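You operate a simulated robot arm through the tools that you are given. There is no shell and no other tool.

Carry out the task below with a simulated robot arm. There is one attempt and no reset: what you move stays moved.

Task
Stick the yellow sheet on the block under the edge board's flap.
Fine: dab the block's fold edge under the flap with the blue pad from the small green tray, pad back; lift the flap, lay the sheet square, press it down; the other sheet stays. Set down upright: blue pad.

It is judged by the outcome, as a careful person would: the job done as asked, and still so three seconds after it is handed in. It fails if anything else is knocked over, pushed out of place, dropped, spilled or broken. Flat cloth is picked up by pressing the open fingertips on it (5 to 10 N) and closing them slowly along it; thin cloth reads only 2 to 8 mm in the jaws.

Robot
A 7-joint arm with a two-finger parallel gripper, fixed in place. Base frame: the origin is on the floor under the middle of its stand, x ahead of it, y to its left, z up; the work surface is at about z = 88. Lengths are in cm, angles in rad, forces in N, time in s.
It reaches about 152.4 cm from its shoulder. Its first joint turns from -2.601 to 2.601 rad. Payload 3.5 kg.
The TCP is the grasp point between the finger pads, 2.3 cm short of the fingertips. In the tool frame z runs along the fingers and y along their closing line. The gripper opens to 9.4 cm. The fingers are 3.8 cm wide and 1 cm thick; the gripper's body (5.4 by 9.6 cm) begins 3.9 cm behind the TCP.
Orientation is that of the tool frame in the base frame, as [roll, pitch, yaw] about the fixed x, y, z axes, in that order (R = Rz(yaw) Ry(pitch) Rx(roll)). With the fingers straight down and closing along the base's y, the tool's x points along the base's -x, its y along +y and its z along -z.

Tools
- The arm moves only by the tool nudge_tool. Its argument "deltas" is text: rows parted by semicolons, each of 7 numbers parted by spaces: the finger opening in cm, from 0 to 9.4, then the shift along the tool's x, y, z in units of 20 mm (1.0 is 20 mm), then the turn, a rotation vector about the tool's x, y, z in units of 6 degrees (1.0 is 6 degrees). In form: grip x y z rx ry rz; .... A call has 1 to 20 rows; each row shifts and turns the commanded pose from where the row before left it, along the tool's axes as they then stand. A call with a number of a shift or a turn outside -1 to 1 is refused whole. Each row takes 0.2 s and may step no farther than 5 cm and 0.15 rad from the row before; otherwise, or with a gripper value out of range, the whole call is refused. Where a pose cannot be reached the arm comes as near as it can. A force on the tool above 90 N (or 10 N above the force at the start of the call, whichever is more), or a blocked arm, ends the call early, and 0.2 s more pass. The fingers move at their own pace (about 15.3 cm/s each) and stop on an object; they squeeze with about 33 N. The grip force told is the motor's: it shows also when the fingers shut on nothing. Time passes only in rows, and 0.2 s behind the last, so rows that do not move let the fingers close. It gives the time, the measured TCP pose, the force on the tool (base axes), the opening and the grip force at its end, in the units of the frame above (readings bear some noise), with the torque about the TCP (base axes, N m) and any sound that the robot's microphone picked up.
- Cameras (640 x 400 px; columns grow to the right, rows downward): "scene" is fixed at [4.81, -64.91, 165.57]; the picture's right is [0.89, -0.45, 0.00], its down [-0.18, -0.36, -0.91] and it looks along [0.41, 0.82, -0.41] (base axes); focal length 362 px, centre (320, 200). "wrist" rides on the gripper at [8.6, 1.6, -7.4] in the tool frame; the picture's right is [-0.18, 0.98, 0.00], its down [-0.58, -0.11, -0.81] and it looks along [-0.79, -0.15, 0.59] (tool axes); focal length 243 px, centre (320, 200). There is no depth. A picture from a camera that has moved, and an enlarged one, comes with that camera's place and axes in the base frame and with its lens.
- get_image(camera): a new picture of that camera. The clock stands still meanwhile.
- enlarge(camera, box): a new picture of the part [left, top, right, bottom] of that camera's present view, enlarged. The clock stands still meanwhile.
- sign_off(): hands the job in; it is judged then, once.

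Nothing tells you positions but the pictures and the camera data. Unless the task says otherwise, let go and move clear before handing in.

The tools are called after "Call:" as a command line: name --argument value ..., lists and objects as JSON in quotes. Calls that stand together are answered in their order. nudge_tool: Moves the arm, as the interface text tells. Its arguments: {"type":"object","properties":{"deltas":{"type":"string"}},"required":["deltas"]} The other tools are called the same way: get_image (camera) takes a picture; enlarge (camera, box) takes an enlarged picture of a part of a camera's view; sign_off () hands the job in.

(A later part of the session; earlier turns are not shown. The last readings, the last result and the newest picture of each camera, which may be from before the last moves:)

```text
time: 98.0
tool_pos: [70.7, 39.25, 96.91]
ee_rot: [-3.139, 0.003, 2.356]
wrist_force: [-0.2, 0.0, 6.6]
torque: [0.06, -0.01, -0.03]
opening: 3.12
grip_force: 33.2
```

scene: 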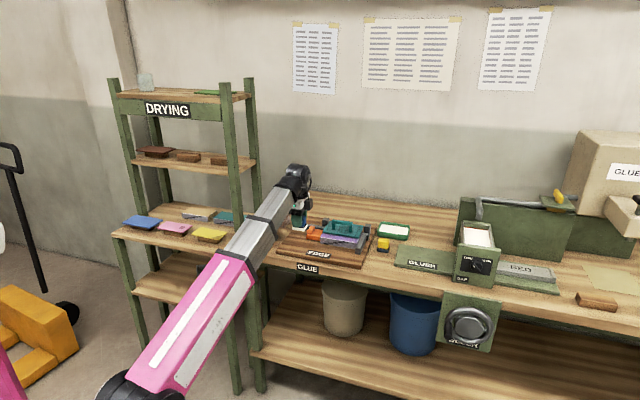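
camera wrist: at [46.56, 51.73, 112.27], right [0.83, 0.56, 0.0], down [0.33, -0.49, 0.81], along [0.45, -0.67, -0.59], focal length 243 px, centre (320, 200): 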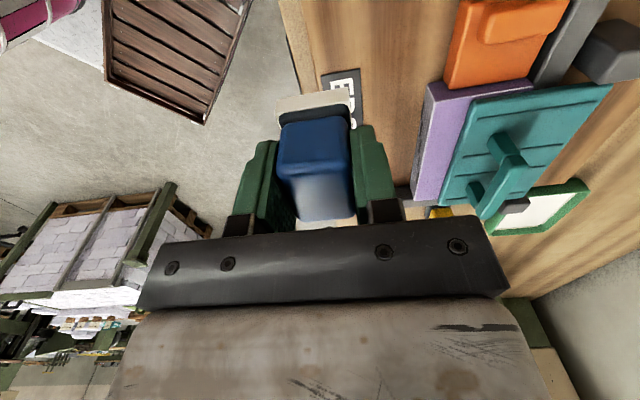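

That's 6.6 N. I'll hold a little longer, lift, step left and check.

Call:
nudge_tool --deltas "1.5 0 0 0 0 0 0; 1.5 0 0 0 0 0 0; 1.5 0 0 0 0 0 0; 1.5 0 0 -0.3 0 0 0; 1.5 0.85 0 0 0 0 0; 1.5 0.85 0 0 0 0 0; 1.5 0 0 0 0 0 0"

Call:
enlarge --camera "scene" --box '[310, 215, 390, 265]'

```text
time: 99.6
tool_pos: [68.13, 41.72, 97.36]
ee_rot: [-3.14, 0.003, 2.355]
wrist_force: [0.3, 0.2, -0.1]
torque: [0.0, 0.01, 0.0]
opening: 3.09
grip_force: 33.0
```

```text
8.00 times, centred on (350, 240) of scene
camera zoom: at [4.81, -64.91, 165.57], right [0.89, -0.45, 0.0], down [-0.18, -0.36, -0.91], along [0.41, 0.82, -0.41], focal length 2900 px, centre (80, -120)
```

zoom: 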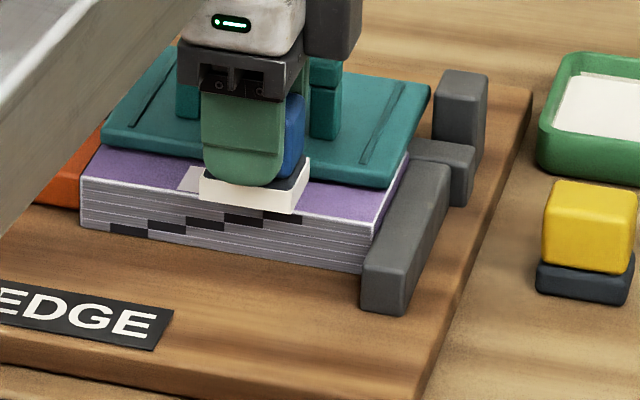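

No patch at the right end. The visible patch spans s≈14.9–17.4, so the strip seems to be split into about six 2.5 cm cells. I'll test a light held dab centred on the next cell, s≈18.65, where I'm hovering now.

Call:
nudge_tool --deltas "1.5 0 0 0.2 0 0 0; 1.5 0 0 0.08 0 0 0; 1.5 0 0 0 0 0 0"

```text
time: 100.4
tool_pos: [68.15, 41.81, 96.95]
ee_rot: [-3.14, 0.003, 2.356]
wrist_force: [0.1, -0.5, 6.0]
torque: [0.07, -0.02, 0.0]
opening: 3.12
grip_force: 33.6
```

Call:
nudge_tool --deltas "1.5 0 0 0 0 0 0; 1.5 0 0 0 0 0 0; 1.5 0 0 -0.3 0 0 0; 1.5 1 0 0 0 0 0; 1.5 1 0 0 0 0 0; 1.5 1 0 0 0 0 0; 1.5 0 0 0 0 0 0"

Call:
enlarge --camera "scene" --box '[310, 215, 390, 265]'

```text
time: 102.0
tool_pos: [63.95, 45.91, 97.55]
ee_rot: [-3.14, 0.004, 2.355]
wrist_force: [0.7, 0.0, -1.4]
torque: [0.02, -0.02, -0.08]
opening: 3.12
grip_force: 33.1
```

```text
8.00 times, centred on (350, 240) of scene
camera zoom: at [4.81, -64.91, 165.57], right [0.89, -0.45, 0.0], down [-0.18, -0.36, -0.91], along [0.41, 0.82, -0.41], focal length 2900 px, centre (80, -120)
```

zoom: 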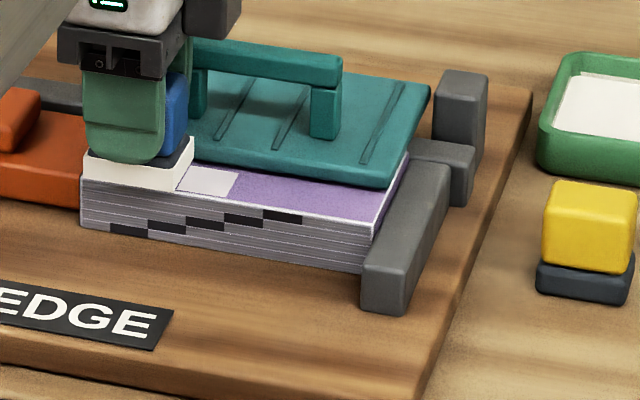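

Only the middle cell shows glue. That cell was also rubbed during the wipe, so wiping contact probably matters. I'll repeat a light wiping pass from the left end, correcting for the slight tilt so the contact stays even.

Call:
nudge_tool --deltas "1.5 0.4 0 0 0 0 0; 1.5 0 0 0.2 0 0 0; 1.5 0 0 0.09 0 0 0; 1.5 0 0 0 0 0 0; 1.5 0 0 0 0 0 0"

```text
time: 103.2
tool_pos: [63.28, 46.55, 96.97]
ee_rot: [-3.14, 0.005, 2.356]
wrist_force: [-0.1, 0.6, -0.6]
torque: [-0.01, 0.03, 0.0]
opening: 3.1
grip_force: 33.2
```

Call:
nudge_tool --deltas "1.5 0 0 0.03 0 0 0; 1.5 0 0 0 0 0 0; 1.5 0 0 0 0 0 0"

```text
time: 104.0
tool_pos: [63.49, 46.59, 96.85]
ee_rot: [-3.139, 0.003, 2.356]
wrist_force: [-0.1, 0.2, 2.0]
torque: [0.04, 0.0, 0.02]
opening: 3.11
grip_force: 32.8
```

Call:
nudge_tool --deltas "1.5 0 0 0.02 0 0 0; 1.5 0 0 0 0 0 0; 1.5 0 0 0 0 0 0"

```text
time: 104.8
tool_pos: [63.37, 46.53, 96.88]
ee_rot: [-3.14, 0.005, 2.354]
wrist_force: [1.0, -3.2, 17.9]
torque: [0.02, -0.09, -0.03]
opening: 3.1
grip_force: 33.2
```

Call:
nudge_tool --deltas "1.5 0 0 -0.012 0 0 0; 1.5 -0.2 0 0.001 0 0 0; 1.5 -0.2 0 0.001 0 0 0; 1.5 -0.2 0 0.001 0 0 0; 1.5 -0.2 0 0.001 0 0 0; 1.5 -0.2 0 0.001 0 0 0; 1.5 0 0 0 0 0 0"

Call:
enlarge --camera "scene" --box '[310, 215, 390, 265]'

Call:
enlarge --camera "wrist" --box '[220, 0, 460, 150]'

```text
time: 106.4
tool_pos: [64.83, 45.11, 96.87]
ee_rot: [-3.139, 0.003, 2.355]
wrist_force: [-4.5, 5.5, 18.6]
torque: [0.31, 0.08, 0.04]
opening: 3.11
grip_force: 32.8
```

```text
8.00 times, centred on (350, 240) of scene
camera zoom: at [4.81, -64.91, 165.57], right [0.89, -0.45, 0.0], down [-0.18, -0.36, -0.91], along [0.41, 0.82, -0.41], focal length 2900 px, centre (80, -120)
```

zoom: 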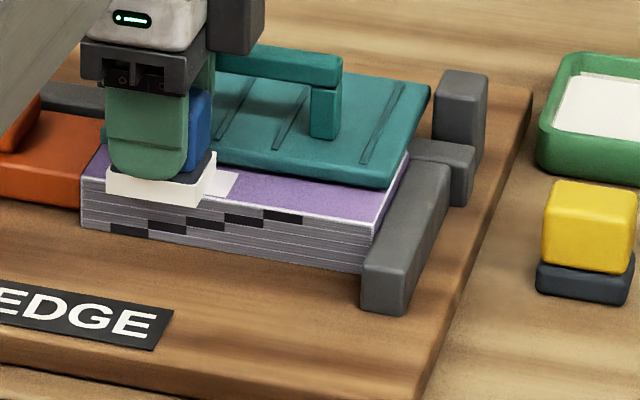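

```text
2.67 times, centred on (340, 75) of wrist
camera zoom: at [59.8, 52.34, 104.3], right [0.83, 0.56, 0.0], down [0.33, -0.49, 0.81], along [0.46, -0.67, -0.59], focal length 647 px, centre (267, 533)
```

zoom: 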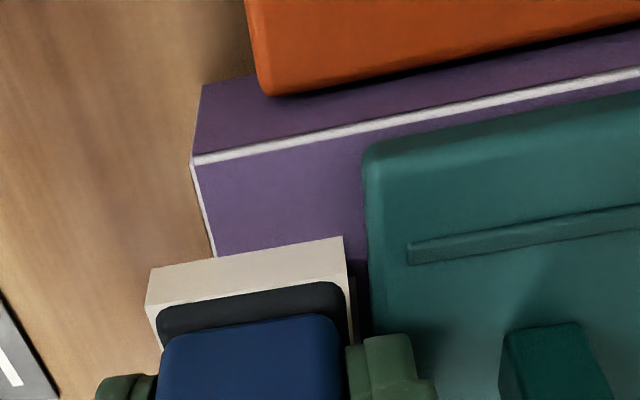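

Call:
nudge_tool --deltas "1.5 0 0 -0.015 0 0 0; 1.5 0 0 0 0 0 0; 1.5 0 0 0 0 0 0"

```text
time: 107.2
tool_pos: [64.83, 45.07, 96.8]
ee_rot: [-3.141, 0.003, 2.355]
wrist_force: [0.4, -0.8, 15.7]
torque: [0.05, -0.02, -0.02]
opening: 3.1
grip_force: 32.7
```

Call:
nudge_tool --deltas "1.5 0 0 -0.03 0 0 0; 1.5 0 0 0 0 0 0; 1.5 0 0 0 0 0 0"

```text
time: 108.0
tool_pos: [64.74, 45.09, 96.95]
ee_rot: [-3.14, 0.005, 2.355]
wrist_force: [1.9, -2.4, 7.7]
torque: [-0.05, -0.15, 0.01]
opening: 3.12
grip_force: 32.9
```

That's 7.7 N held. I'll wait a moment, then lift, move right and look.

Call:
nudge_tool --deltas "1.5 0 0 0 0 0 0; 1.5 0 0 0 0 0 0; 1.5 0 0 -0.3 0 0 0; 1.5 -1 0 0 0 0 0; 1.5 -1 0 0 0 0 0; 1.5 -1 0 0 0 0 0; 1.5 -0.7 0 0 0 0 0; 1.5 0 0 0 0 0 0"

Call:
enlarge --camera "scene" --box '[310, 215, 390, 265]'

Call:
enlarge --camera "wrist" --box '[220, 0, 460, 150]'

```text
time: 109.8
tool_pos: [70.09, 39.87, 97.78]
ee_rot: [-3.139, 0.003, 2.353]
wrist_force: [0.3, -0.4, -0.8]
torque: [0.04, 0.0, 0.02]
opening: 3.11
grip_force: 33.2
```

```text
8.00 times, centred on (350, 240) of scene
camera zoom: at [4.81, -64.91, 165.57], right [0.89, -0.45, 0.0], down [-0.18, -0.36, -0.91], along [0.41, 0.82, -0.41], focal length 2900 px, centre (80, -120)
```

zoom: 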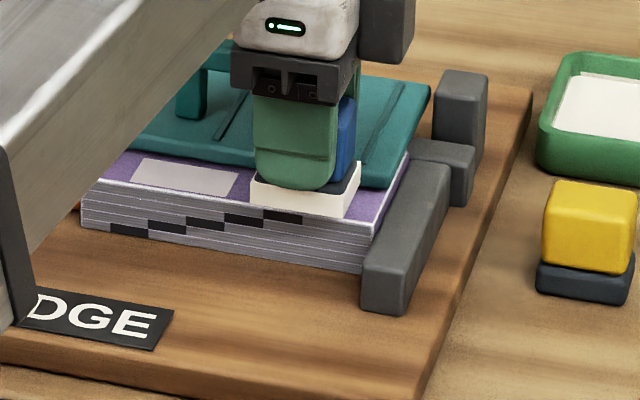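

```text
2.67 times, centred on (340, 75) of wrist
camera zoom: at [65.02, 47.19, 105.04], right [0.83, 0.56, 0.0], down [0.33, -0.49, 0.81], along [0.46, -0.67, -0.59], focal length 647 px, centre (267, 533)
```

zoom: 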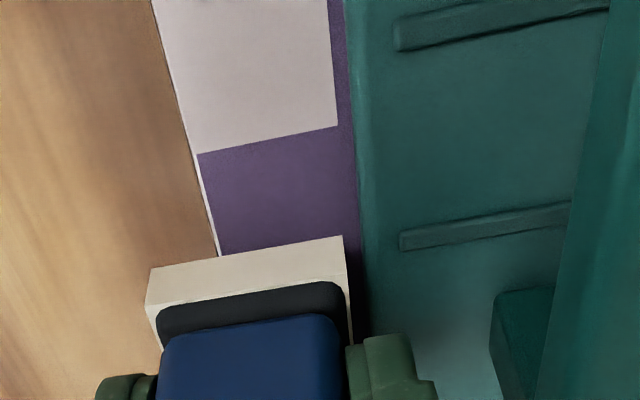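

A second cell is now white after a static hold at 7.7 N. So each cell wants roughly 7–10 N, held. I'll set that same force on the remaining cells, starting here at cell 5, s≈21.1.

Call:
nudge_tool --deltas "1.5 0.12 0 0.2 0 0 0; 1.5 0 0 0.1 0 0 0; 1.5 0 0 0.01 0 0 0; 1.5 0 0 0 0 0 0; 1.5 0 0 0 0 0 0"

```text
time: 111.0
tool_pos: [69.88, 40.04, 96.9]
ee_rot: [-3.14, 0.002, 2.354]
wrist_force: [-0.2, 0.5, -1.4]
torque: [-0.03, 0.0, -0.03]
opening: 3.11
grip_force: 32.7
```

Call:
nudge_tool --deltas "1.5 0 0 0.02 0 0 0; 1.5 0 0 0 0 0 0"

Call:
nudge_tool --deltas "1.5 0 0 0.01 0 0 0; 1.5 0 0 0 0 0 0"

```text
time: 111.6
tool_pos: [69.83, 40.09, 96.91]
ee_rot: [-3.14, 0.003, 2.354]
wrist_force: [-0.2, 0.5, 0.7]
torque: [0.05, -0.03, 0.02]
opening: 3.1
grip_force: 33.0
```

```text
time: 112.2
tool_pos: [70.0, 40.06, 96.97]
ee_rot: [-3.14, 0.002, 2.353]
wrist_force: [-2.7, 0.8, 6.5]
torque: [0.12, 0.08, 0.03]
opening: 3.12
grip_force: 33.0
```

Call:
nudge_tool --deltas "1.5 0 0 0.004 0 0 0; 1.5 0 0 0 0 0 0; 1.5 0 0 0 0 0 0"

Call:
nudge_tool --deltas "1.5 0 0 0 0 0 0; 1.5 0 0 0 0 0 0"

```text
time: 113.0
tool_pos: [69.99, 40.04, 96.92]
ee_rot: [-3.141, 0.004, 2.354]
wrist_force: [-1.2, 0.2, 6.6]
torque: [0.1, 0.05, -0.02]
opening: 3.12
grip_force: 33.4
```

```text
time: 113.6
tool_pos: [69.86, 40.1, 96.97]
ee_rot: [-3.141, 0.004, 2.354]
wrist_force: [-0.3, -0.3, 6.2]
torque: [0.06, 0.04, 0.0]
opening: 3.1
grip_force: 32.5
```

Call:
nudge_tool --deltas "1.5 0 0 -0.2 0 0 0; 1.5 1 0 0 0 0 0; 1.5 1 0 0 0 0 0; 1.5 0.6 0 0 0 0 0; 1.5 0 0 0 0 0 0"

Call:
enlarge --camera "scene" --box '[310, 215, 390, 265]'

```text
time: 114.8
tool_pos: [66.07, 43.54, 97.18]
ee_rot: [-3.141, 0.003, 2.356]
wrist_force: [0.7, 0.0, 0.2]
torque: [0.01, 0.0, -0.02]
opening: 3.13
grip_force: 32.8
```

```text
8.00 times, centred on (350, 240) of scene
camera zoom: at [4.81, -64.91, 165.57], right [0.89, -0.45, 0.0], down [-0.18, -0.36, -0.91], along [0.41, 0.82, -0.41], focal length 2900 px, centre (80, -120)
```

zoom: 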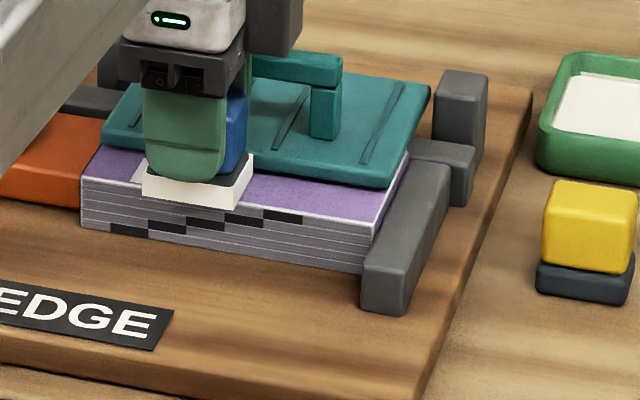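

At 6.2–6.6 N the cell does not take, so the threshold is a little above that. I'll move to cell 4, s≈18.6, and aim for about 8–9 N.

Call:
nudge_tool --deltas "1.5 -0.7 0 0 0 0 0; 1.5 -0.65 0 0 0 0 0; 1.5 0 0 0.2 0 0 0; 1.5 0 0 0 0 0 0; 1.5 0 0 0 0 0 0"

Call:
nudge_tool --deltas "1.5 0 0 0.006 0 0 0; 1.5 0 0 0 0 0 0"

```text
time: 116.0
tool_pos: [68.16, 41.84, 96.84]
ee_rot: [-3.141, 0.004, 2.356]
wrist_force: [0.3, -0.7, 15.4]
torque: [0.13, -0.06, 0.01]
opening: 3.12
grip_force: 33.0
```

```text
time: 116.6
tool_pos: [68.06, 41.85, 96.86]
ee_rot: [3.141, 0.004, 2.355]
wrist_force: [0.4, 2.1, 18.6]
torque: [0.22, -0.03, 0.02]
opening: 3.1
grip_force: 33.5
```

Call:
nudge_tool --deltas "1.5 0 0 -0.016 0 0 0; 1.5 0 0 0 0 0 0; 1.5 0 0 0 0 0 0"

```text
time: 117.4
tool_pos: [68.0, 41.79, 96.84]
ee_rot: [-3.139, 0.003, 2.356]
wrist_force: [1.0, 4.2, 13.2]
torque: [0.24, -0.07, 0.01]
opening: 3.11
grip_force: 32.3
```

Call:
nudge_tool --deltas "1.5 0 0 -0.012 0 0 0; 1.5 0 0 0 0 0 0; 1.5 0 0 0 0 0 0"

Call:
nudge_tool --deltas "1.5 0 0 -0.004 0 0 0; 1.5 0 0 0 0 0 0; 1.5 0 0 0 0 0 0"

```text
time: 118.2
tool_pos: [68.15, 41.83, 96.8]
ee_rot: [-3.14, 0.004, 2.355]
wrist_force: [1.9, 1.7, 5.3]
torque: [0.1, -0.07, -0.04]
opening: 3.11
grip_force: 33.2
```

```text
time: 119.0
tool_pos: [68.05, 41.84, 96.8]
ee_rot: [-3.139, 0.003, 2.355]
wrist_force: [0.2, 1.4, 6.1]
torque: [0.09, -0.01, -0.01]
opening: 3.12
grip_force: 32.9
```

Call:
nudge_tool --deltas "1.5 0 0 -0.2 0 0 0; 1.5 1 0 0 0 0 0; 1.5 1 0 0 0 0 0; 1.5 1 0 0 0 0 0; 1.5 0.6 0 0 0 0 0; 1.5 0 0 0 0 0 0"

Call:
enlarge --camera "scene" --box '[310, 215, 390, 265]'

```text
time: 120.4
tool_pos: [63.12, 47.04, 97.11]
ee_rot: [-3.138, 0.002, 2.356]
wrist_force: [0.2, -0.5, -0.9]
torque: [-0.03, -0.03, -0.01]
opening: 3.11
grip_force: 32.7
```

```text
8.00 times, centred on (350, 240) of scene
camera zoom: at [4.81, -64.91, 165.57], right [0.89, -0.45, 0.0], down [-0.18, -0.36, -0.91], along [0.41, 0.82, -0.41], focal length 2900 px, centre (80, -120)
```

zoom: 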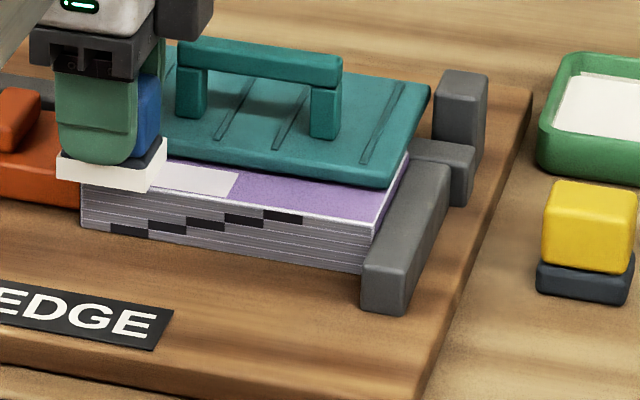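

The successes were at 7.5 and 7.7 N. Holds at 6.6 N or less, and at 10.9 N or more, all failed, so the useful window is roughly 7–10 N. I'll use finer force steps on cell 1 here.

Call:
nudge_tool --deltas "1.5 0 0 0.15 0 0 0; 1.5 0 0 0.03 0 0 0; 1.5 0 0 0 0 0 0"

Call:
nudge_tool --deltas "1.5 0 0 0.01 0 0 0; 1.5 0 0 0 0 0 0"

```text
time: 121.2
tool_pos: [63.06, 46.93, 96.88]
ee_rot: [-3.139, 0.004, 2.354]
wrist_force: [0.5, 0.4, 2.4]
torque: [0.07, -0.03, -0.02]
opening: 3.11
grip_force: 33.1
```

```text
time: 121.8
tool_pos: [63.04, 46.9, 96.88]
ee_rot: [3.141, 0.004, 2.356]
wrist_force: [-0.9, 1.7, 8.3]
torque: [0.09, 0.01, 0.03]
opening: 3.11
grip_force: 33.3
```

That's 8.3 N. I'll hold, then lift and move on to cell 4, checking as I go.

Call:
nudge_tool --deltas "1.5 0 0 0 0 0 0; 1.5 0 0 0 0 0 0; 1.5 0 0 0 0 0 0; 1.5 0 0 -0.2 0 0 0; 1.5 -1 0 0 0 0 0; 1.5 -1 0 0 0 0 0; 1.5 -1 0 0 0 0 0; 1.5 -0.62 0 0 0 0 0; 1.5 0 0 0 0 0 0"

Call:
enlarge --camera "scene" --box '[310, 215, 390, 265]'

Call:
enlarge --camera "wrist" --box '[220, 0, 460, 150]'

```text
time: 123.8
tool_pos: [68.11, 42.01, 97.29]
ee_rot: [-3.141, 0.003, 2.354]
wrist_force: [-0.5, -1.3, -0.7]
torque: [0.0, -0.01, -0.03]
opening: 3.1
grip_force: 32.5
```

```text
8.00 times, centred on (350, 240) of scene
camera zoom: at [4.81, -64.91, 165.57], right [0.89, -0.45, 0.0], down [-0.18, -0.36, -0.91], along [0.41, 0.82, -0.41], focal length 2900 px, centre (80, -120)
```

zoom: 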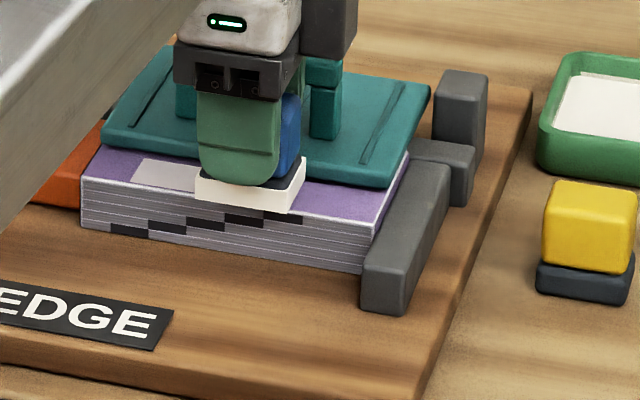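

```text
2.67 times, centred on (340, 75) of wrist
camera zoom: at [63.09, 49.2, 104.77], right [0.83, 0.56, 0.0], down [0.33, -0.49, 0.81], along [0.46, -0.67, -0.59], focal length 647 px, centre (267, 533)
```

zoom: 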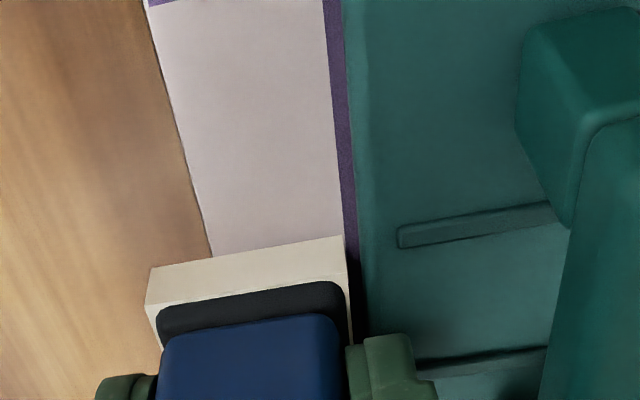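

Static dabs keep failing whatever the force. Both cells that took glue were ones where the pad slid under contact and then stopped, so a short rubbing stroke seems to be what transfers it. I'll test that on cell 4: touch down lightly, then stroke slowly right.

Call:
nudge_tool --deltas "1.5 0.35 0 0 0 0 0; 1.5 0 0 0.15 0 0 0; 1.5 0 0 0.05 0 0 0; 1.5 0 0 0 0 0 0"

Call:
nudge_tool --deltas "1.5 0 0 0.015 0 0 0; 1.5 0 0 0 0 0 0"

```text
time: 124.8
tool_pos: [67.6, 42.38, 96.93]
ee_rot: [-3.14, 0.004, 2.355]
wrist_force: [0.0, -0.3, 3.4]
torque: [0.0, 0.02, -0.02]
opening: 3.1
grip_force: 33.1
```

```text
time: 125.4
tool_pos: [67.5, 42.11, 96.78]
ee_rot: [-3.141, 0.004, 2.355]
wrist_force: [-1.3, -0.9, 10.0]
torque: [0.09, 0.02, 0.03]
opening: 3.09
grip_force: 33.1
```

10 N at s≈17.9. I'll stroke right slowly.

Call:
nudge_tool --deltas "1.5 -0.15 0 0.001 0 0 0; 1.5 -0.15 0 0.001 0 0 0; 1.5 -0.15 0 0.001 0 0 0; 1.5 -0.15 0 0.001 0 0 0; 1.5 -0.15 0 0.001 0 0 0; 1.5 -0.15 0 0.001 0 0 0; 1.5 0 0 0 0 0 0"

Call:
nudge_tool --deltas "1.5 -0.15 0 0.001 0 0 0; 1.5 -0.15 0 0.001 0 0 0; 1.5 -0.15 0 0.001 0 0 0; 1.5 -0.15 0 0.001 0 0 0; 1.5 -0.15 0 0.001 0 0 0; 1.5 -0.15 0 0.001 0 0 0; 1.5 0 0 0 0 0 0"

Call:
enlarge --camera "scene" --box '[310, 215, 390, 265]'

```text
time: 127.0
tool_pos: [68.86, 41.01, 96.95]
ee_rot: [-3.14, 0.001, 2.353]
wrist_force: [-0.2, -0.5, 2.0]
torque: [0.05, 0.05, 0.01]
opening: 3.08
grip_force: 33.1
```

```text
time: 128.6
tool_pos: [70.06, 39.81, 96.82]
ee_rot: [-3.139, 0.002, 2.355]
wrist_force: [-0.9, -0.6, -0.2]
torque: [0.0, 0.0, 0.01]
opening: 3.1
grip_force: 33.1
```

```text
8.00 times, centred on (350, 240) of scene
camera zoom: at [4.81, -64.91, 165.57], right [0.89, -0.45, 0.0], down [-0.18, -0.36, -0.91], along [0.41, 0.82, -0.41], focal length 2900 px, centre (80, -120)
```

zoom: 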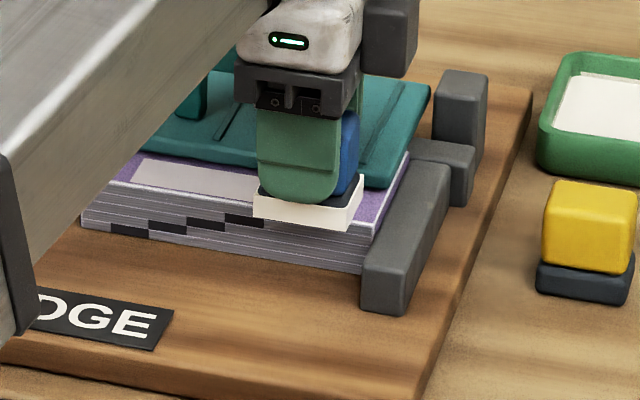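

Cell 4 took the glue, so stroking is right. I'll go back a little, press to about 10 N and stroke over cells 5 and 6, following the slope better.

Call:
nudge_tool --deltas "1.5 0 0 -0.1 0 0 0; 1.5 0.5 0 0 0 0 0; 1.5 0 0 0.1 0 0 0; 1.5 0 0 0.02 0 0 0; 1.5 0 0 0 0 0 0"

Call:
nudge_tool --deltas "1.5 0 0 0.01 0 0 0; 1.5 0 0 0 0 0 0"

```text
time: 129.8
tool_pos: [69.56, 40.33, 96.94]
ee_rot: [-3.139, 0.004, 2.354]
wrist_force: [-0.4, -2.0, 8.8]
torque: [-0.02, 0.0, 0.0]
opening: 3.11
grip_force: 33.3
```

```text
time: 130.4
tool_pos: [69.43, 40.38, 96.75]
ee_rot: [-3.139, 0.003, 2.355]
wrist_force: [-2.5, -4.6, 17.5]
torque: [-0.04, 0.03, -0.01]
opening: 3.1
grip_force: 32.8
```

Call:
nudge_tool --deltas "1.5 -0.15 0 0.002 0 0 0; 1.5 -0.15 0 0.002 0 0 0; 1.5 -0.15 0 0.002 0 0 0; 1.5 -0.15 0 0.002 0 0 0; 1.5 -0.15 0 0.002 0 0 0; 1.5 -0.15 0 0.002 0 0 0; 1.5 0 0 0 0 0 0"

Call:
nudge_tool --deltas "1.5 -0.15 0 0.003 0 0 0; 1.5 -0.15 0 0.003 0 0 0; 1.5 -0.15 0 0.003 0 0 0; 1.5 -0.15 0 0.003 0 0 0; 1.5 -0.1 0 0.003 0 0 0; 1.5 0 0 0 0 0 0"

```text
time: 132.0
tool_pos: [70.62, 39.05, 96.85]
ee_rot: [-3.14, 0.004, 2.354]
wrist_force: [-5.7, 8.5, 31.2]
torque: [0.47, 0.15, 0.05]
opening: 3.09
grip_force: 32.5
```

```text
time: 133.4
tool_pos: [71.74, 38.21, 96.85]
ee_rot: [3.141, 0.003, 2.354]
wrist_force: [-6.3, 6.9, 26.4]
torque: [0.46, 0.24, 0.08]
opening: 3.12
grip_force: 32.7
```

I've stroked to s≈23.7. I'll lift and travel left to the left end, checking the strip on the way.

Call:
nudge_tool --deltas "1.5 0 0 -0.3 0 0 0; 1.5 1 0 0 0 0 0; 1.5 1 0 0 0 0 0; 1.5 1 0 0 0 0 0; 1.5 1 0 0 0 0 0; 1.5 1 0 0 0 0 0; 1.5 1 0 0 0 0 0; 1.5 0.7 0 0 0 0 0; 1.5 0 0 0 0 0 0"

Call:
enlarge --camera "scene" --box '[310, 215, 390, 265]'

Call:
enlarge --camera "wrist" --box '[220, 0, 460, 150]'

```text
time: 135.4
tool_pos: [62.32, 47.86, 97.24]
ee_rot: [3.141, 0.005, 2.356]
wrist_force: [-0.1, -0.3, 0.2]
torque: [0.0, 0.01, 0.0]
opening: 3.1
grip_force: 32.6
```

```text
8.00 times, centred on (350, 240) of scene
camera zoom: at [4.81, -64.91, 165.57], right [0.89, -0.45, 0.0], down [-0.18, -0.36, -0.91], along [0.41, 0.82, -0.41], focal length 2900 px, centre (80, -120)
```

zoom: 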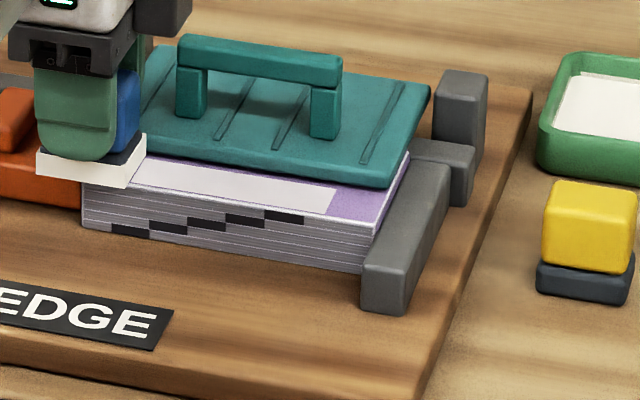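

```text
2.67 times, centred on (340, 75) of wrist
camera zoom: at [57.29, 55.0, 104.65], right [0.83, 0.56, 0.0], down [0.33, -0.49, 0.81], along [0.45, -0.67, -0.59], focal length 647 px, centre (267, 533)
```

zoom: 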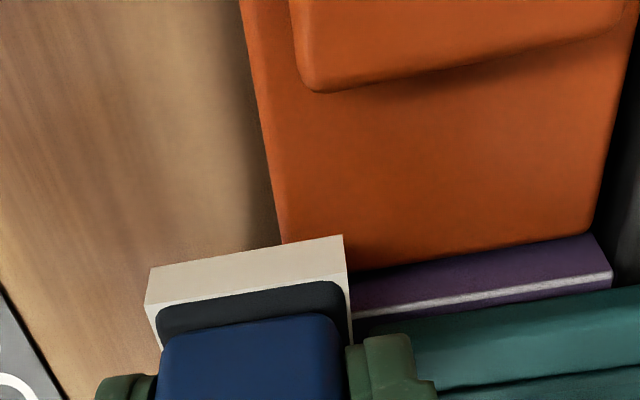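

Cells 2–5 are now glued; the two end cells remain. I'm over the left end, so I'll touch down and stroke right over cell 1.

Call:
nudge_tool --deltas "1.5 0.1 0 0.2 0 0 0; 1.5 0 0 0.04 0 0 0; 1.5 0 0 0 0 0 0"

Call:
nudge_tool --deltas "1.5 0 0 0.015 0 0 0; 1.5 0 0 0 0 0 0"

```text
time: 136.2
tool_pos: [62.13, 47.86, 96.82]
ee_rot: [-3.139, 0.004, 2.355]
wrist_force: [1.2, -1.9, 14.3]
torque: [-0.13, -0.22, -0.02]
opening: 3.12
grip_force: 32.9
```

```text
time: 136.8
tool_pos: [62.2, 47.77, 96.86]
ee_rot: [3.141, 0.003, 2.354]
wrist_force: [-0.3, -2.6, 22.6]
torque: [-0.17, -0.27, -0.06]
opening: 3.11
grip_force: 32.6
```

Call:
nudge_tool --deltas "1.5 0 0 -0.01 0 0 0; 1.5 -0.15 0 0 0 0 0; 1.5 -0.15 0 0 0 0 0; 1.5 -0.15 0 0 0 0 0; 1.5 -0.15 0 0.001 0 0 0; 1.5 -0.15 0 0.001 0 0 0; 1.5 -0.15 0 0.001 0 0 0; 1.5 -0.15 0 0.001 0 0 0; 1.5 -0.15 0 0.001 0 0 0; 1.5 0 0 0 0 0 0"

Call:
enlarge --camera "wrist" --box '[220, 0, 460, 150]'

```text
time: 139.0
tool_pos: [63.9, 46.05, 96.8]
ee_rot: [-3.14, 0.002, 2.356]
wrist_force: [-1.0, 2.7, 8.3]
torque: [0.11, 0.03, -0.01]
opening: 3.09
grip_force: 33.2
```

```text
2.67 times, centred on (340, 75) of wrist
camera zoom: at [58.88, 53.35, 104.32], right [0.83, 0.56, 0.0], down [0.33, -0.49, 0.81], along [0.46, -0.67, -0.59], focal length 647 px, centre (267, 533)
```

zoom: 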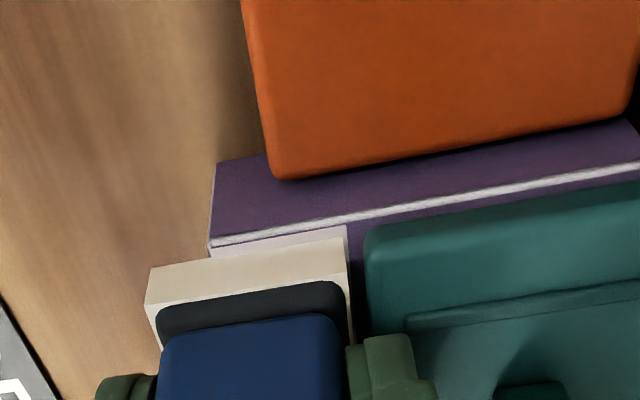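

Cell 1 has taken. Now cell 6 at the right end: touch down near s≈22.2 and stroke right.

Call:
nudge_tool --deltas "1.5 0 0 -0.2 0 0 0; 1.5 -1 0 0 0 0 0; 1.5 -1 0 0 0 0 0; 1.5 -1 0 0 0 0 0; 1.5 -1 0 0 0 0 0; 1.5 -0.8 0 0 0 0 0; 1.5 0 0 0.2 0 0 0; 1.5 0 0 0.02 0 0 0; 1.5 0 0 0 0 0 0"

Call:
nudge_tool --deltas "1.5 0 0 0.015 0 0 0; 1.5 0 0 0 0 0 0"

```text
time: 141.0
tool_pos: [70.45, 39.29, 96.89]
ee_rot: [-3.139, 0.004, 2.355]
wrist_force: [-0.8, -0.9, 3.4]
torque: [0.03, 0.0, 0.05]
opening: 3.07
grip_force: 32.8
```

```text
time: 141.6
tool_pos: [70.55, 39.32, 96.81]
ee_rot: [-3.14, 0.005, 2.355]
wrist_force: [0.2, -1.1, 9.8]
torque: [0.02, 0.03, -0.02]
opening: 3.12
grip_force: 33.2
```

Call:
nudge_tool --deltas "1.5 -0.12 0 0.003 0 0 0; 1.5 -0.12 0 0.003 0 0 0; 1.5 -0.12 0 0.003 0 0 0; 1.5 -0.12 0 0.003 0 0 0; 1.5 -0.12 0 0.003 0 0 0; 1.5 -0.12 0 0.003 0 0 0; 1.5 -0.12 0 0.003 0 0 0; 1.5 -0.12 0 0.003 0 0 0; 1.5 0 0 0 0 0 0"

Call:
enlarge --camera "wrist" --box '[220, 0, 460, 150]'

```text
time: 143.6
tool_pos: [71.91, 37.9, 96.83]
ee_rot: [-3.14, 0.005, 2.354]
wrist_force: [-6.4, 8.4, 27.1]
torque: [0.52, 0.29, 0.07]
opening: 3.12
grip_force: 33.3
```

```text
2.67 times, centred on (340, 75) of wrist
camera zoom: at [66.9, 45.19, 104.29], right [0.83, 0.56, 0.0], down [0.33, -0.49, 0.81], along [0.46, -0.67, -0.59], focal length 647 px, centre (267, 533)
```

zoom: 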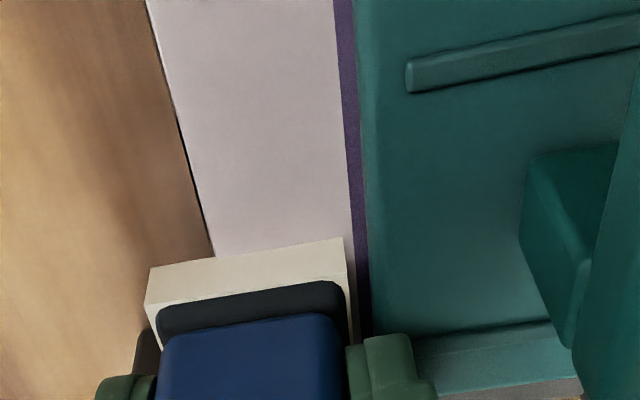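

Call:
nudge_tool --deltas "1.5 0 0 -0.3 0 0 0; 1.5 0 0 -1 0 0 0; 1.5 0 0 -1 0 0 0; 1.5 0 0 -1 0 0 0; 1.5 -1 0 -0.5 0 0 0; 1.5 -1 0 0 0 0 0; 1.5 -1 0 0 0 0 0; 1.5 -1 0 0 0 0 0; 1.5 0 0 0 0 0 0"

Call:
enlarge --camera "scene" --box '[310, 205, 400, 265]'

```text
time: 145.6
tool_pos: [77.79, 32.27, 104.46]
ee_rot: [-3.139, 0.003, 2.354]
wrist_force: [0.7, 0.3, -1.6]
torque: [0.0, 0.0, 0.02]
opening: 3.1
grip_force: 33.0
```

```text
6.67 times, centred on (355, 235) of scene
camera zoom: at [4.81, -64.91, 165.57], right [0.89, -0.45, 0.0], down [-0.18, -0.36, -0.91], along [0.41, 0.82, -0.41], focal length 2416 px, centre (87, -33)
```

zoom: 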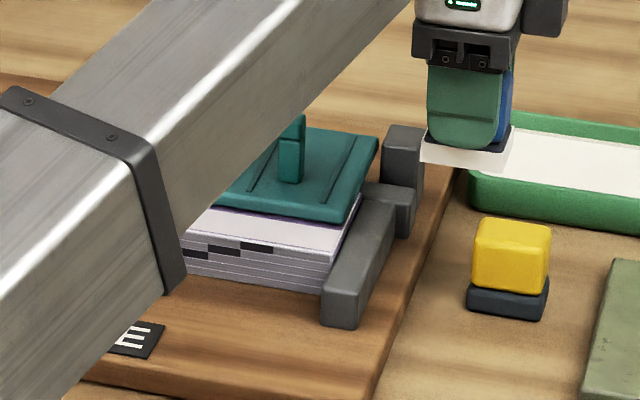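

The glue now covers the whole fold strip. I'll take the blue pad back to its spot and set it down upright.

Call:
nudge_tool --deltas "1.5 -0.55 -0.98 0 0 0 0; 1.5 -0.55 -0.98 0 0 0 0; 1.5 0 -0.96 0 0 0 0; 1.5 0 0 0 0 0 0; 1.5 0 0 1 0 0 0; 1.5 0 0 1 0 0 0; 1.5 0 0 1 0 0 0; 1.5 0 0 1 0 0 0; 1.5 0 0 1 0 0 0; 1.5 0 0 0.5 0 0 0; 1.5 0 0 0 0 0 0"

Call:
get_image --camera "wrist"

Call:
enlarge --camera "scene" --box '[330, 205, 440, 285]'

```text
time: 148.0
tool_pos: [75.01, 26.6, 93.28]
ee_rot: [-3.14, 0.004, 2.355]
wrist_force: [-0.1, 0.2, -0.3]
torque: [-0.02, 0.01, 0.0]
opening: 3.13
grip_force: 33.0
```

```text
taken
camera wrist: at [69.98, 33.87, 100.71], right [0.83, 0.56, 0.0], down [0.33, -0.49, 0.81], along [0.46, -0.67, -0.59], focal length 243 px, centre (320, 200)
```

wrist: 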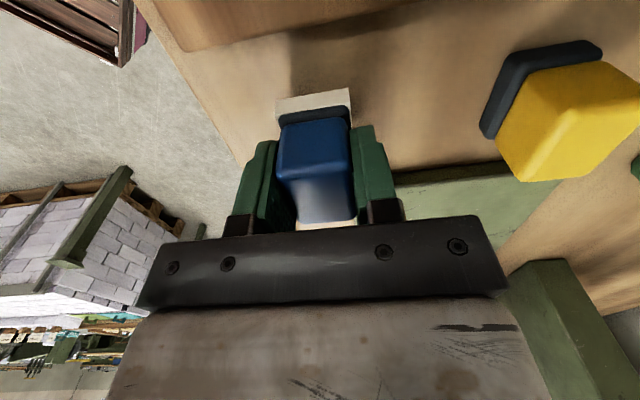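

```text
5.00 times, centred on (385, 245) of scene
camera zoom: at [4.81, -64.91, 165.57], right [0.89, -0.45, 0.0], down [-0.18, -0.36, -0.91], along [0.41, 0.82, -0.41], focal length 1812 px, centre (-5, -25)
```

zoom: 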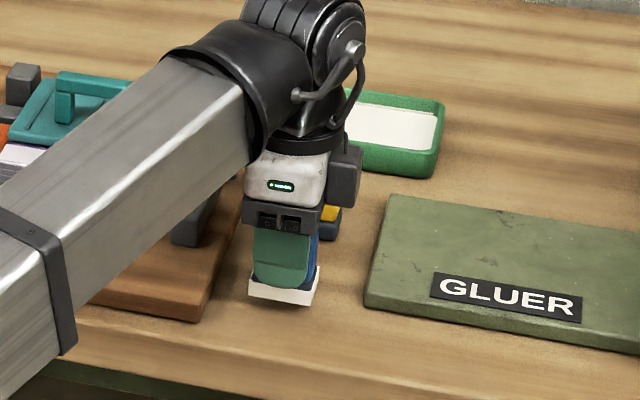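

Call:
nudge_tool --deltas "1.5 -0.07 0.07 0.2 0 0 0; 1.5 0 0 0.2 0 0 0; 1.5 0 0 0.1 0 0 0; 1.5 0 0 0.05 0 0 0; 1.5 0 0 0 0 0 0"

```text
time: 149.2
tool_pos: [75.24, 26.73, 92.21]
ee_rot: [-3.138, 0.003, 2.354]
wrist_force: [0.4, -0.2, -0.6]
torque: [0.02, 0.03, -0.02]
opening: 3.11
grip_force: 33.2
```

Call:
nudge_tool --deltas "1.5 0 0 0.05 0 0 0; 1.5 0 0 0 0 0 0"

Call:
nudge_tool --deltas "1.5 0 0 0.05 0 0 0; 1.5 0 0 0 0 0 0"

```text
time: 149.8
tool_pos: [75.3, 26.52, 92.14]
ee_rot: [-3.14, 0.003, 2.355]
wrist_force: [0.5, -0.5, -0.1]
torque: [0.0, -0.02, -0.02]
opening: 3.14
grip_force: 33.0
```

```text
time: 150.4
tool_pos: [75.2, 26.62, 92.1]
ee_rot: [-3.138, 0.003, 2.355]
wrist_force: [-0.6, -0.3, -0.6]
torque: [0.01, 0.02, 0.02]
opening: 3.1
grip_force: 32.9
```

Call:
nudge_tool --deltas "1.5 0 0 0.05 0 0 0; 1.5 0 0 0 0 0 0"

Call:
nudge_tool --deltas "1.5 0 0 0.04 0 0 0; 1.5 0 0 0 0 0 0"

```text
time: 151.0
tool_pos: [75.22, 26.54, 92.08]
ee_rot: [-3.14, 0.003, 2.355]
wrist_force: [0.3, -0.2, 0.7]
torque: [0.02, 0.01, 0.04]
opening: 3.11
grip_force: 32.9
```

```text
time: 151.6
tool_pos: [75.3, 26.56, 91.99]
ee_rot: [-3.141, 0.004, 2.354]
wrist_force: [-0.9, 0.6, 5.9]
torque: [0.09, 0.03, 0.02]
opening: 3.1
grip_force: 33.1
```

The pad is seated on the bench. I'll open the fingers and rise straight up.

Call:
nudge_tool --deltas "3.4 0 0 0 0 0 0; 4.0 0 0 0 0 0 0; 5.5 0 0 0 0 0 0; 7 0 0 0 0 0 0; 7 0 0 -0.3 0 0 0; 7 0 0 -1 0 0 0; 7 0 0 -1 0 0 0; 7 0 0 -1 0 0 0; 7 0 0 -1 0 0 0; 7 0 0 -1 0 0 0; 7 0 0 0 0 0 0"

Call:
get_image --camera "wrist"

Call:
enlarge --camera "scene" --box '[300, 200, 440, 285]'

```text
time: 154.0
tool_pos: [75.17, 26.78, 102.63]
ee_rot: [-3.138, 0.004, 2.354]
wrist_force: [0.2, -0.2, -0.5]
torque: [0.01, -0.02, 0.01]
opening: 7.0
grip_force: 0.0
```

```text
taken
camera wrist: at [70.16, 33.96, 110.05], right [0.83, 0.56, 0.0], down [0.33, -0.49, 0.81], along [0.45, -0.67, -0.59], focal length 243 px, centre (320, 200)
```

wrist: 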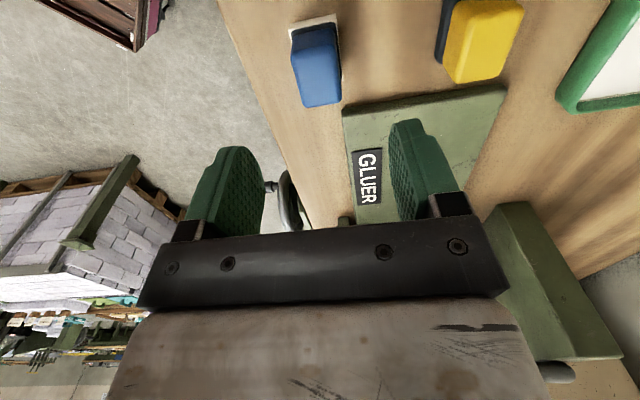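

```text
4.57 times, centred on (370, 242) of scene
camera zoom: at [4.81, -64.91, 165.57], right [0.89, -0.45, 0.0], down [-0.18, -0.36, -0.91], along [0.41, 0.82, -0.41], focal length 1657 px, centre (91, 6)
```

zoom: 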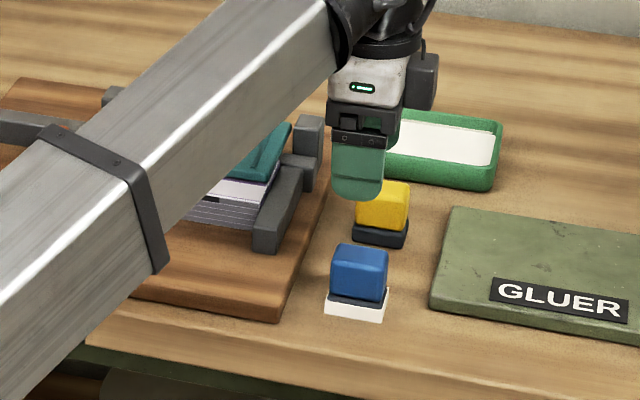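

The pad is back and standing upright. Next is the flap. Its handle bar spans s≈13.5–21.6 at d≈82.8, with its top at z≈97.8, and the hinge looks to be at d≈90. I'll cage the bar with tilted fingers and swing it along the hinge arc. First I'll move up beside it and tilt.

Call:
nudge_tool --deltas "3.4 0.9 0.3 -0.2 0 0 0; 3.4 0.93 0.35 -0.1 0 0 0; 3.4 0.93 0.35 -0.1 0 0 0; 3.4 0.93 0.35 -0.1 0 0 0; 3.4 0.93 0.35 -0.1 0 0 0; 3.4 0.93 0.35 -0.1 0 0 0; 3.4 0.93 0.35 -0.1 0 0 0; 3.4 0.93 0.35 -0.1 0 0 0; 3.4 0.92 0.35 -0.05 0 0 0; 3.4 0 0 0 0 0 0"

Call:
get_image --camera "wrist"

Call:
enlarge --camera "wrist" --box '[220, 0, 460, 180]'

```text
time: 156.2
tool_pos: [67.82, 42.94, 104.28]
ee_rot: [-3.138, 0.003, 2.353]
wrist_force: [-0.5, -0.5, 0.0]
torque: [-0.01, -0.01, 0.0]
opening: 3.39
grip_force: 0.1
```

```text
taken
camera wrist: at [62.77, 50.2, 111.67], right [0.83, 0.56, 0.0], down [0.33, -0.49, 0.81], along [0.45, -0.67, -0.59], focal length 243 px, centre (320, 200)
```

wrist: 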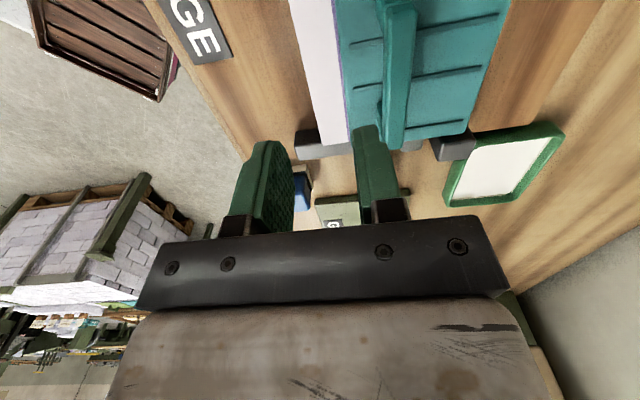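

```text
2.22 times, centred on (340, 90) of wrist
camera zoom: at [62.77, 50.2, 111.67], right [0.83, 0.56, 0.0], down [0.33, -0.49, 0.81], along [0.45, -0.67, -0.59], focal length 539 px, centre (276, 444)
```

zoom: 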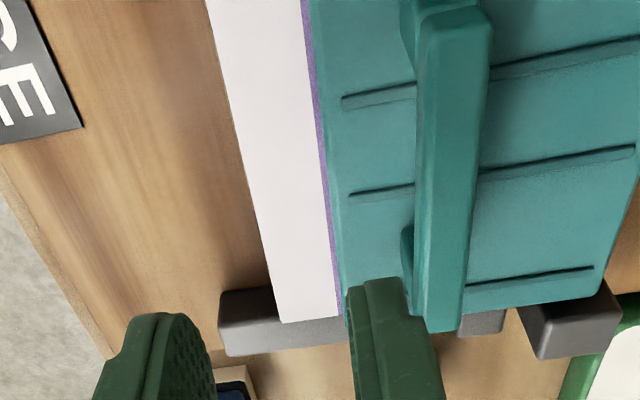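

The strip is fully coated. Now I'll tilt the tool 40° forward, so the fingers point down and away, beside the bar.

Call:
nudge_tool --deltas "3.4 0 0 0 -0.952 0 0; 3.4 0 0 0 -0.952 0 0; 3.4 0 0 0 -0.952 0 0; 3.4 0 0 0 -0.952 0 0; 3.4 0 0 0 -0.952 0 0; 3.4 0 0 0 -0.952 0 0; 3.4 0 0 0 -0.952 0 0; 3.4 0 0 0 0 0 0"

Call:
get_image --camera "wrist"

Call:
enlarge --camera "scene" --box '[290, 170, 410, 260]'

```text
time: 158.0
tool_pos: [68.02, 42.76, 104.35]
ee_rot: [2.446, 0.002, 2.354]
wrist_force: [-0.1, -0.7, -0.6]
torque: [-0.01, 0.0, 0.01]
opening: 3.43
grip_force: 0.0
```

```text
taken
camera wrist: at [59.22, 46.43, 111.08], right [0.66, 0.4, 0.63], down [-0.02, -0.84, 0.55], along [0.75, -0.37, -0.55], focal length 243 px, centre (320, 200)
```

wrist: 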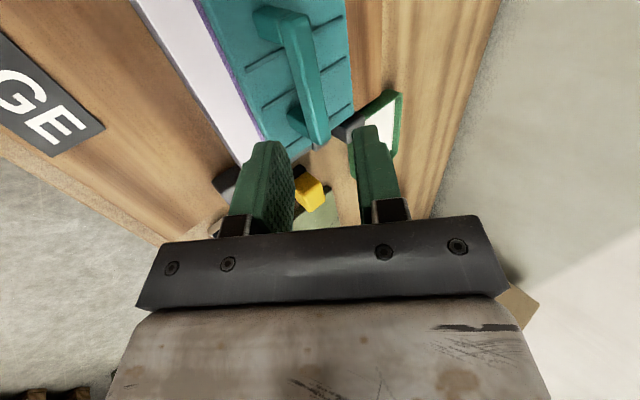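

```text
4.44 times, centred on (350, 215) of scene
camera zoom: at [4.81, -64.91, 165.57], right [0.89, -0.45, 0.0], down [-0.18, -0.36, -0.91], along [0.41, 0.82, -0.41], focal length 1611 px, centre (187, 133)
```

zoom: 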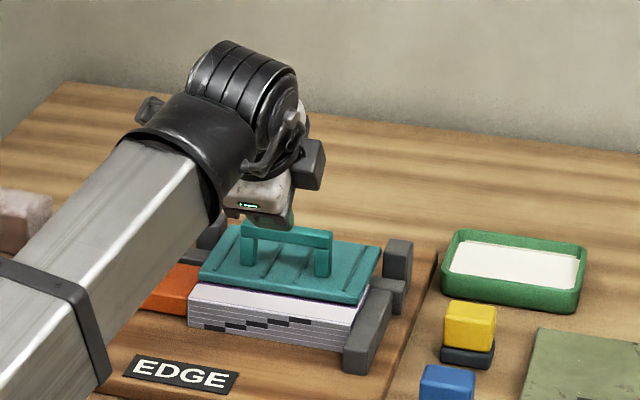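

The view agrees with my estimate: the bar sits 1.2 cm off the finger axis. I'll shift to line up and advance partway along the finger direction, then check.

Call:
nudge_tool --deltas "3.4 0.07 -0.585 0 0 0 0; 3.4 0 0 0.75 0 0 0; 3.4 0 0 0.75 0 0 0; 3.4 0 0 0.7 0 0 0; 3.4 0 0 0 0 0 0"

Call:
get_image --camera "wrist"

Call:
enlarge --camera "scene" --box '[300, 190, 400, 265]'

```text
time: 159.2
tool_pos: [69.18, 44.35, 100.11]
ee_rot: [2.446, 0.003, 2.353]
wrist_force: [0.4, -0.3, 0.5]
torque: [0.0, 0.03, 0.03]
opening: 3.38
grip_force: 0.1
```

```text
taken
camera wrist: at [60.51, 47.96, 106.91], right [0.66, 0.4, 0.63], down [-0.02, -0.83, 0.55], along [0.75, -0.38, -0.55], focal length 243 px, centre (320, 200)
```

wrist: 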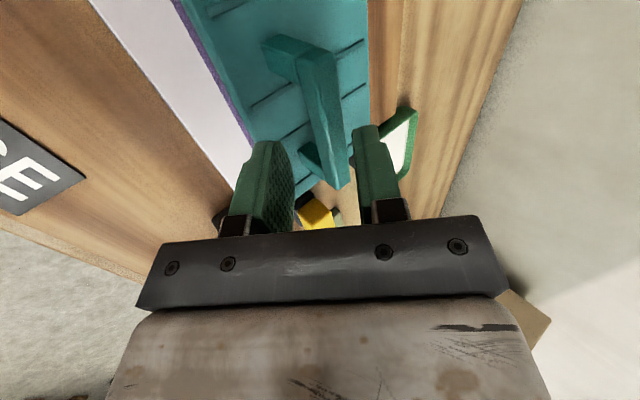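

```text
5.33 times, centred on (350, 228) of scene
camera zoom: at [4.81, -64.91, 165.57], right [0.89, -0.45, 0.0], down [-0.18, -0.36, -0.91], along [0.41, 0.82, -0.41], focal length 1933 px, centre (160, 53)
```

zoom: 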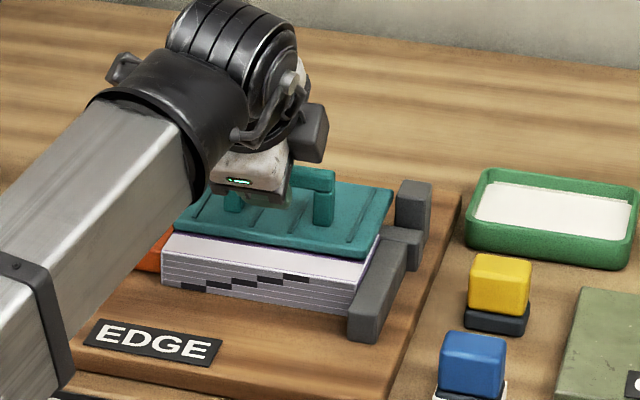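

Call:
enlarge --camera "wrist" --box '[220, 20, 420, 240]'

```text
1.82 times, centred on (320, 130) of wrist
camera zoom: at [60.51, 47.96, 106.91], right [0.66, 0.4, 0.63], down [-0.02, -0.83, 0.55], along [0.75, -0.38, -0.55], focal length 441 px, centre (320, 327)
```

zoom: 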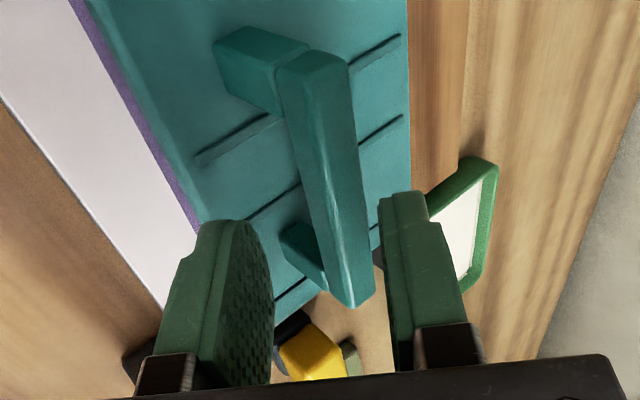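

The bar is centred between the fingers. I'll advance slowly so it sits between them.

Call:
nudge_tool --deltas "3.4 0 0.05 0.4 0 0 0; 3.4 0 0 0.4 0 0 0; 3.4 0 0 0.4 0 0 0; 3.4 0 0 0.2 0 0 0; 3.4 0 0 0 0 0 0"

Call:
enlarge --camera "wrist" --box '[220, 20, 420, 240]'

Call:
enlarge --camera "scene" --box '[310, 200, 390, 260]'

```text
time: 160.4
tool_pos: [70.43, 45.53, 98.08]
ee_rot: [2.445, 0.003, 2.355]
wrist_force: [0.8, 0.5, -0.4]
torque: [0.04, 0.02, 0.01]
opening: 3.43
grip_force: 0.0
```

```text
1.82 times, centred on (320, 130) of wrist
camera zoom: at [61.87, 49.13, 104.86], right [0.66, 0.4, 0.63], down [-0.02, -0.83, 0.55], along [0.75, -0.38, -0.55], focal length 441 px, centre (320, 327)
```

zoom: 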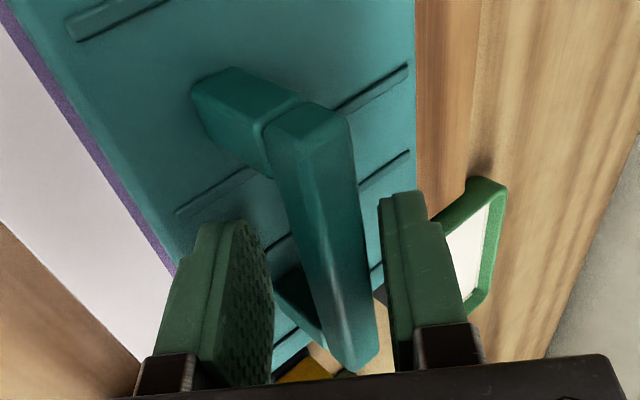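

```text
6.67 times, centred on (350, 230) of scene
camera zoom: at [4.81, -64.91, 165.57], right [0.89, -0.45, 0.0], down [-0.18, -0.36, -0.91], along [0.41, 0.82, -0.41], focal length 2416 px, centre (120, 0)
```

zoom: 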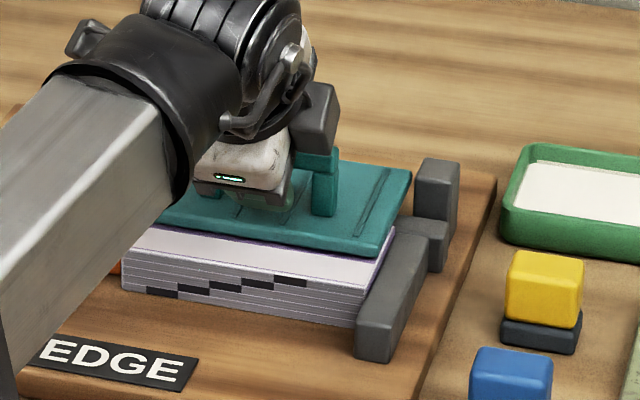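

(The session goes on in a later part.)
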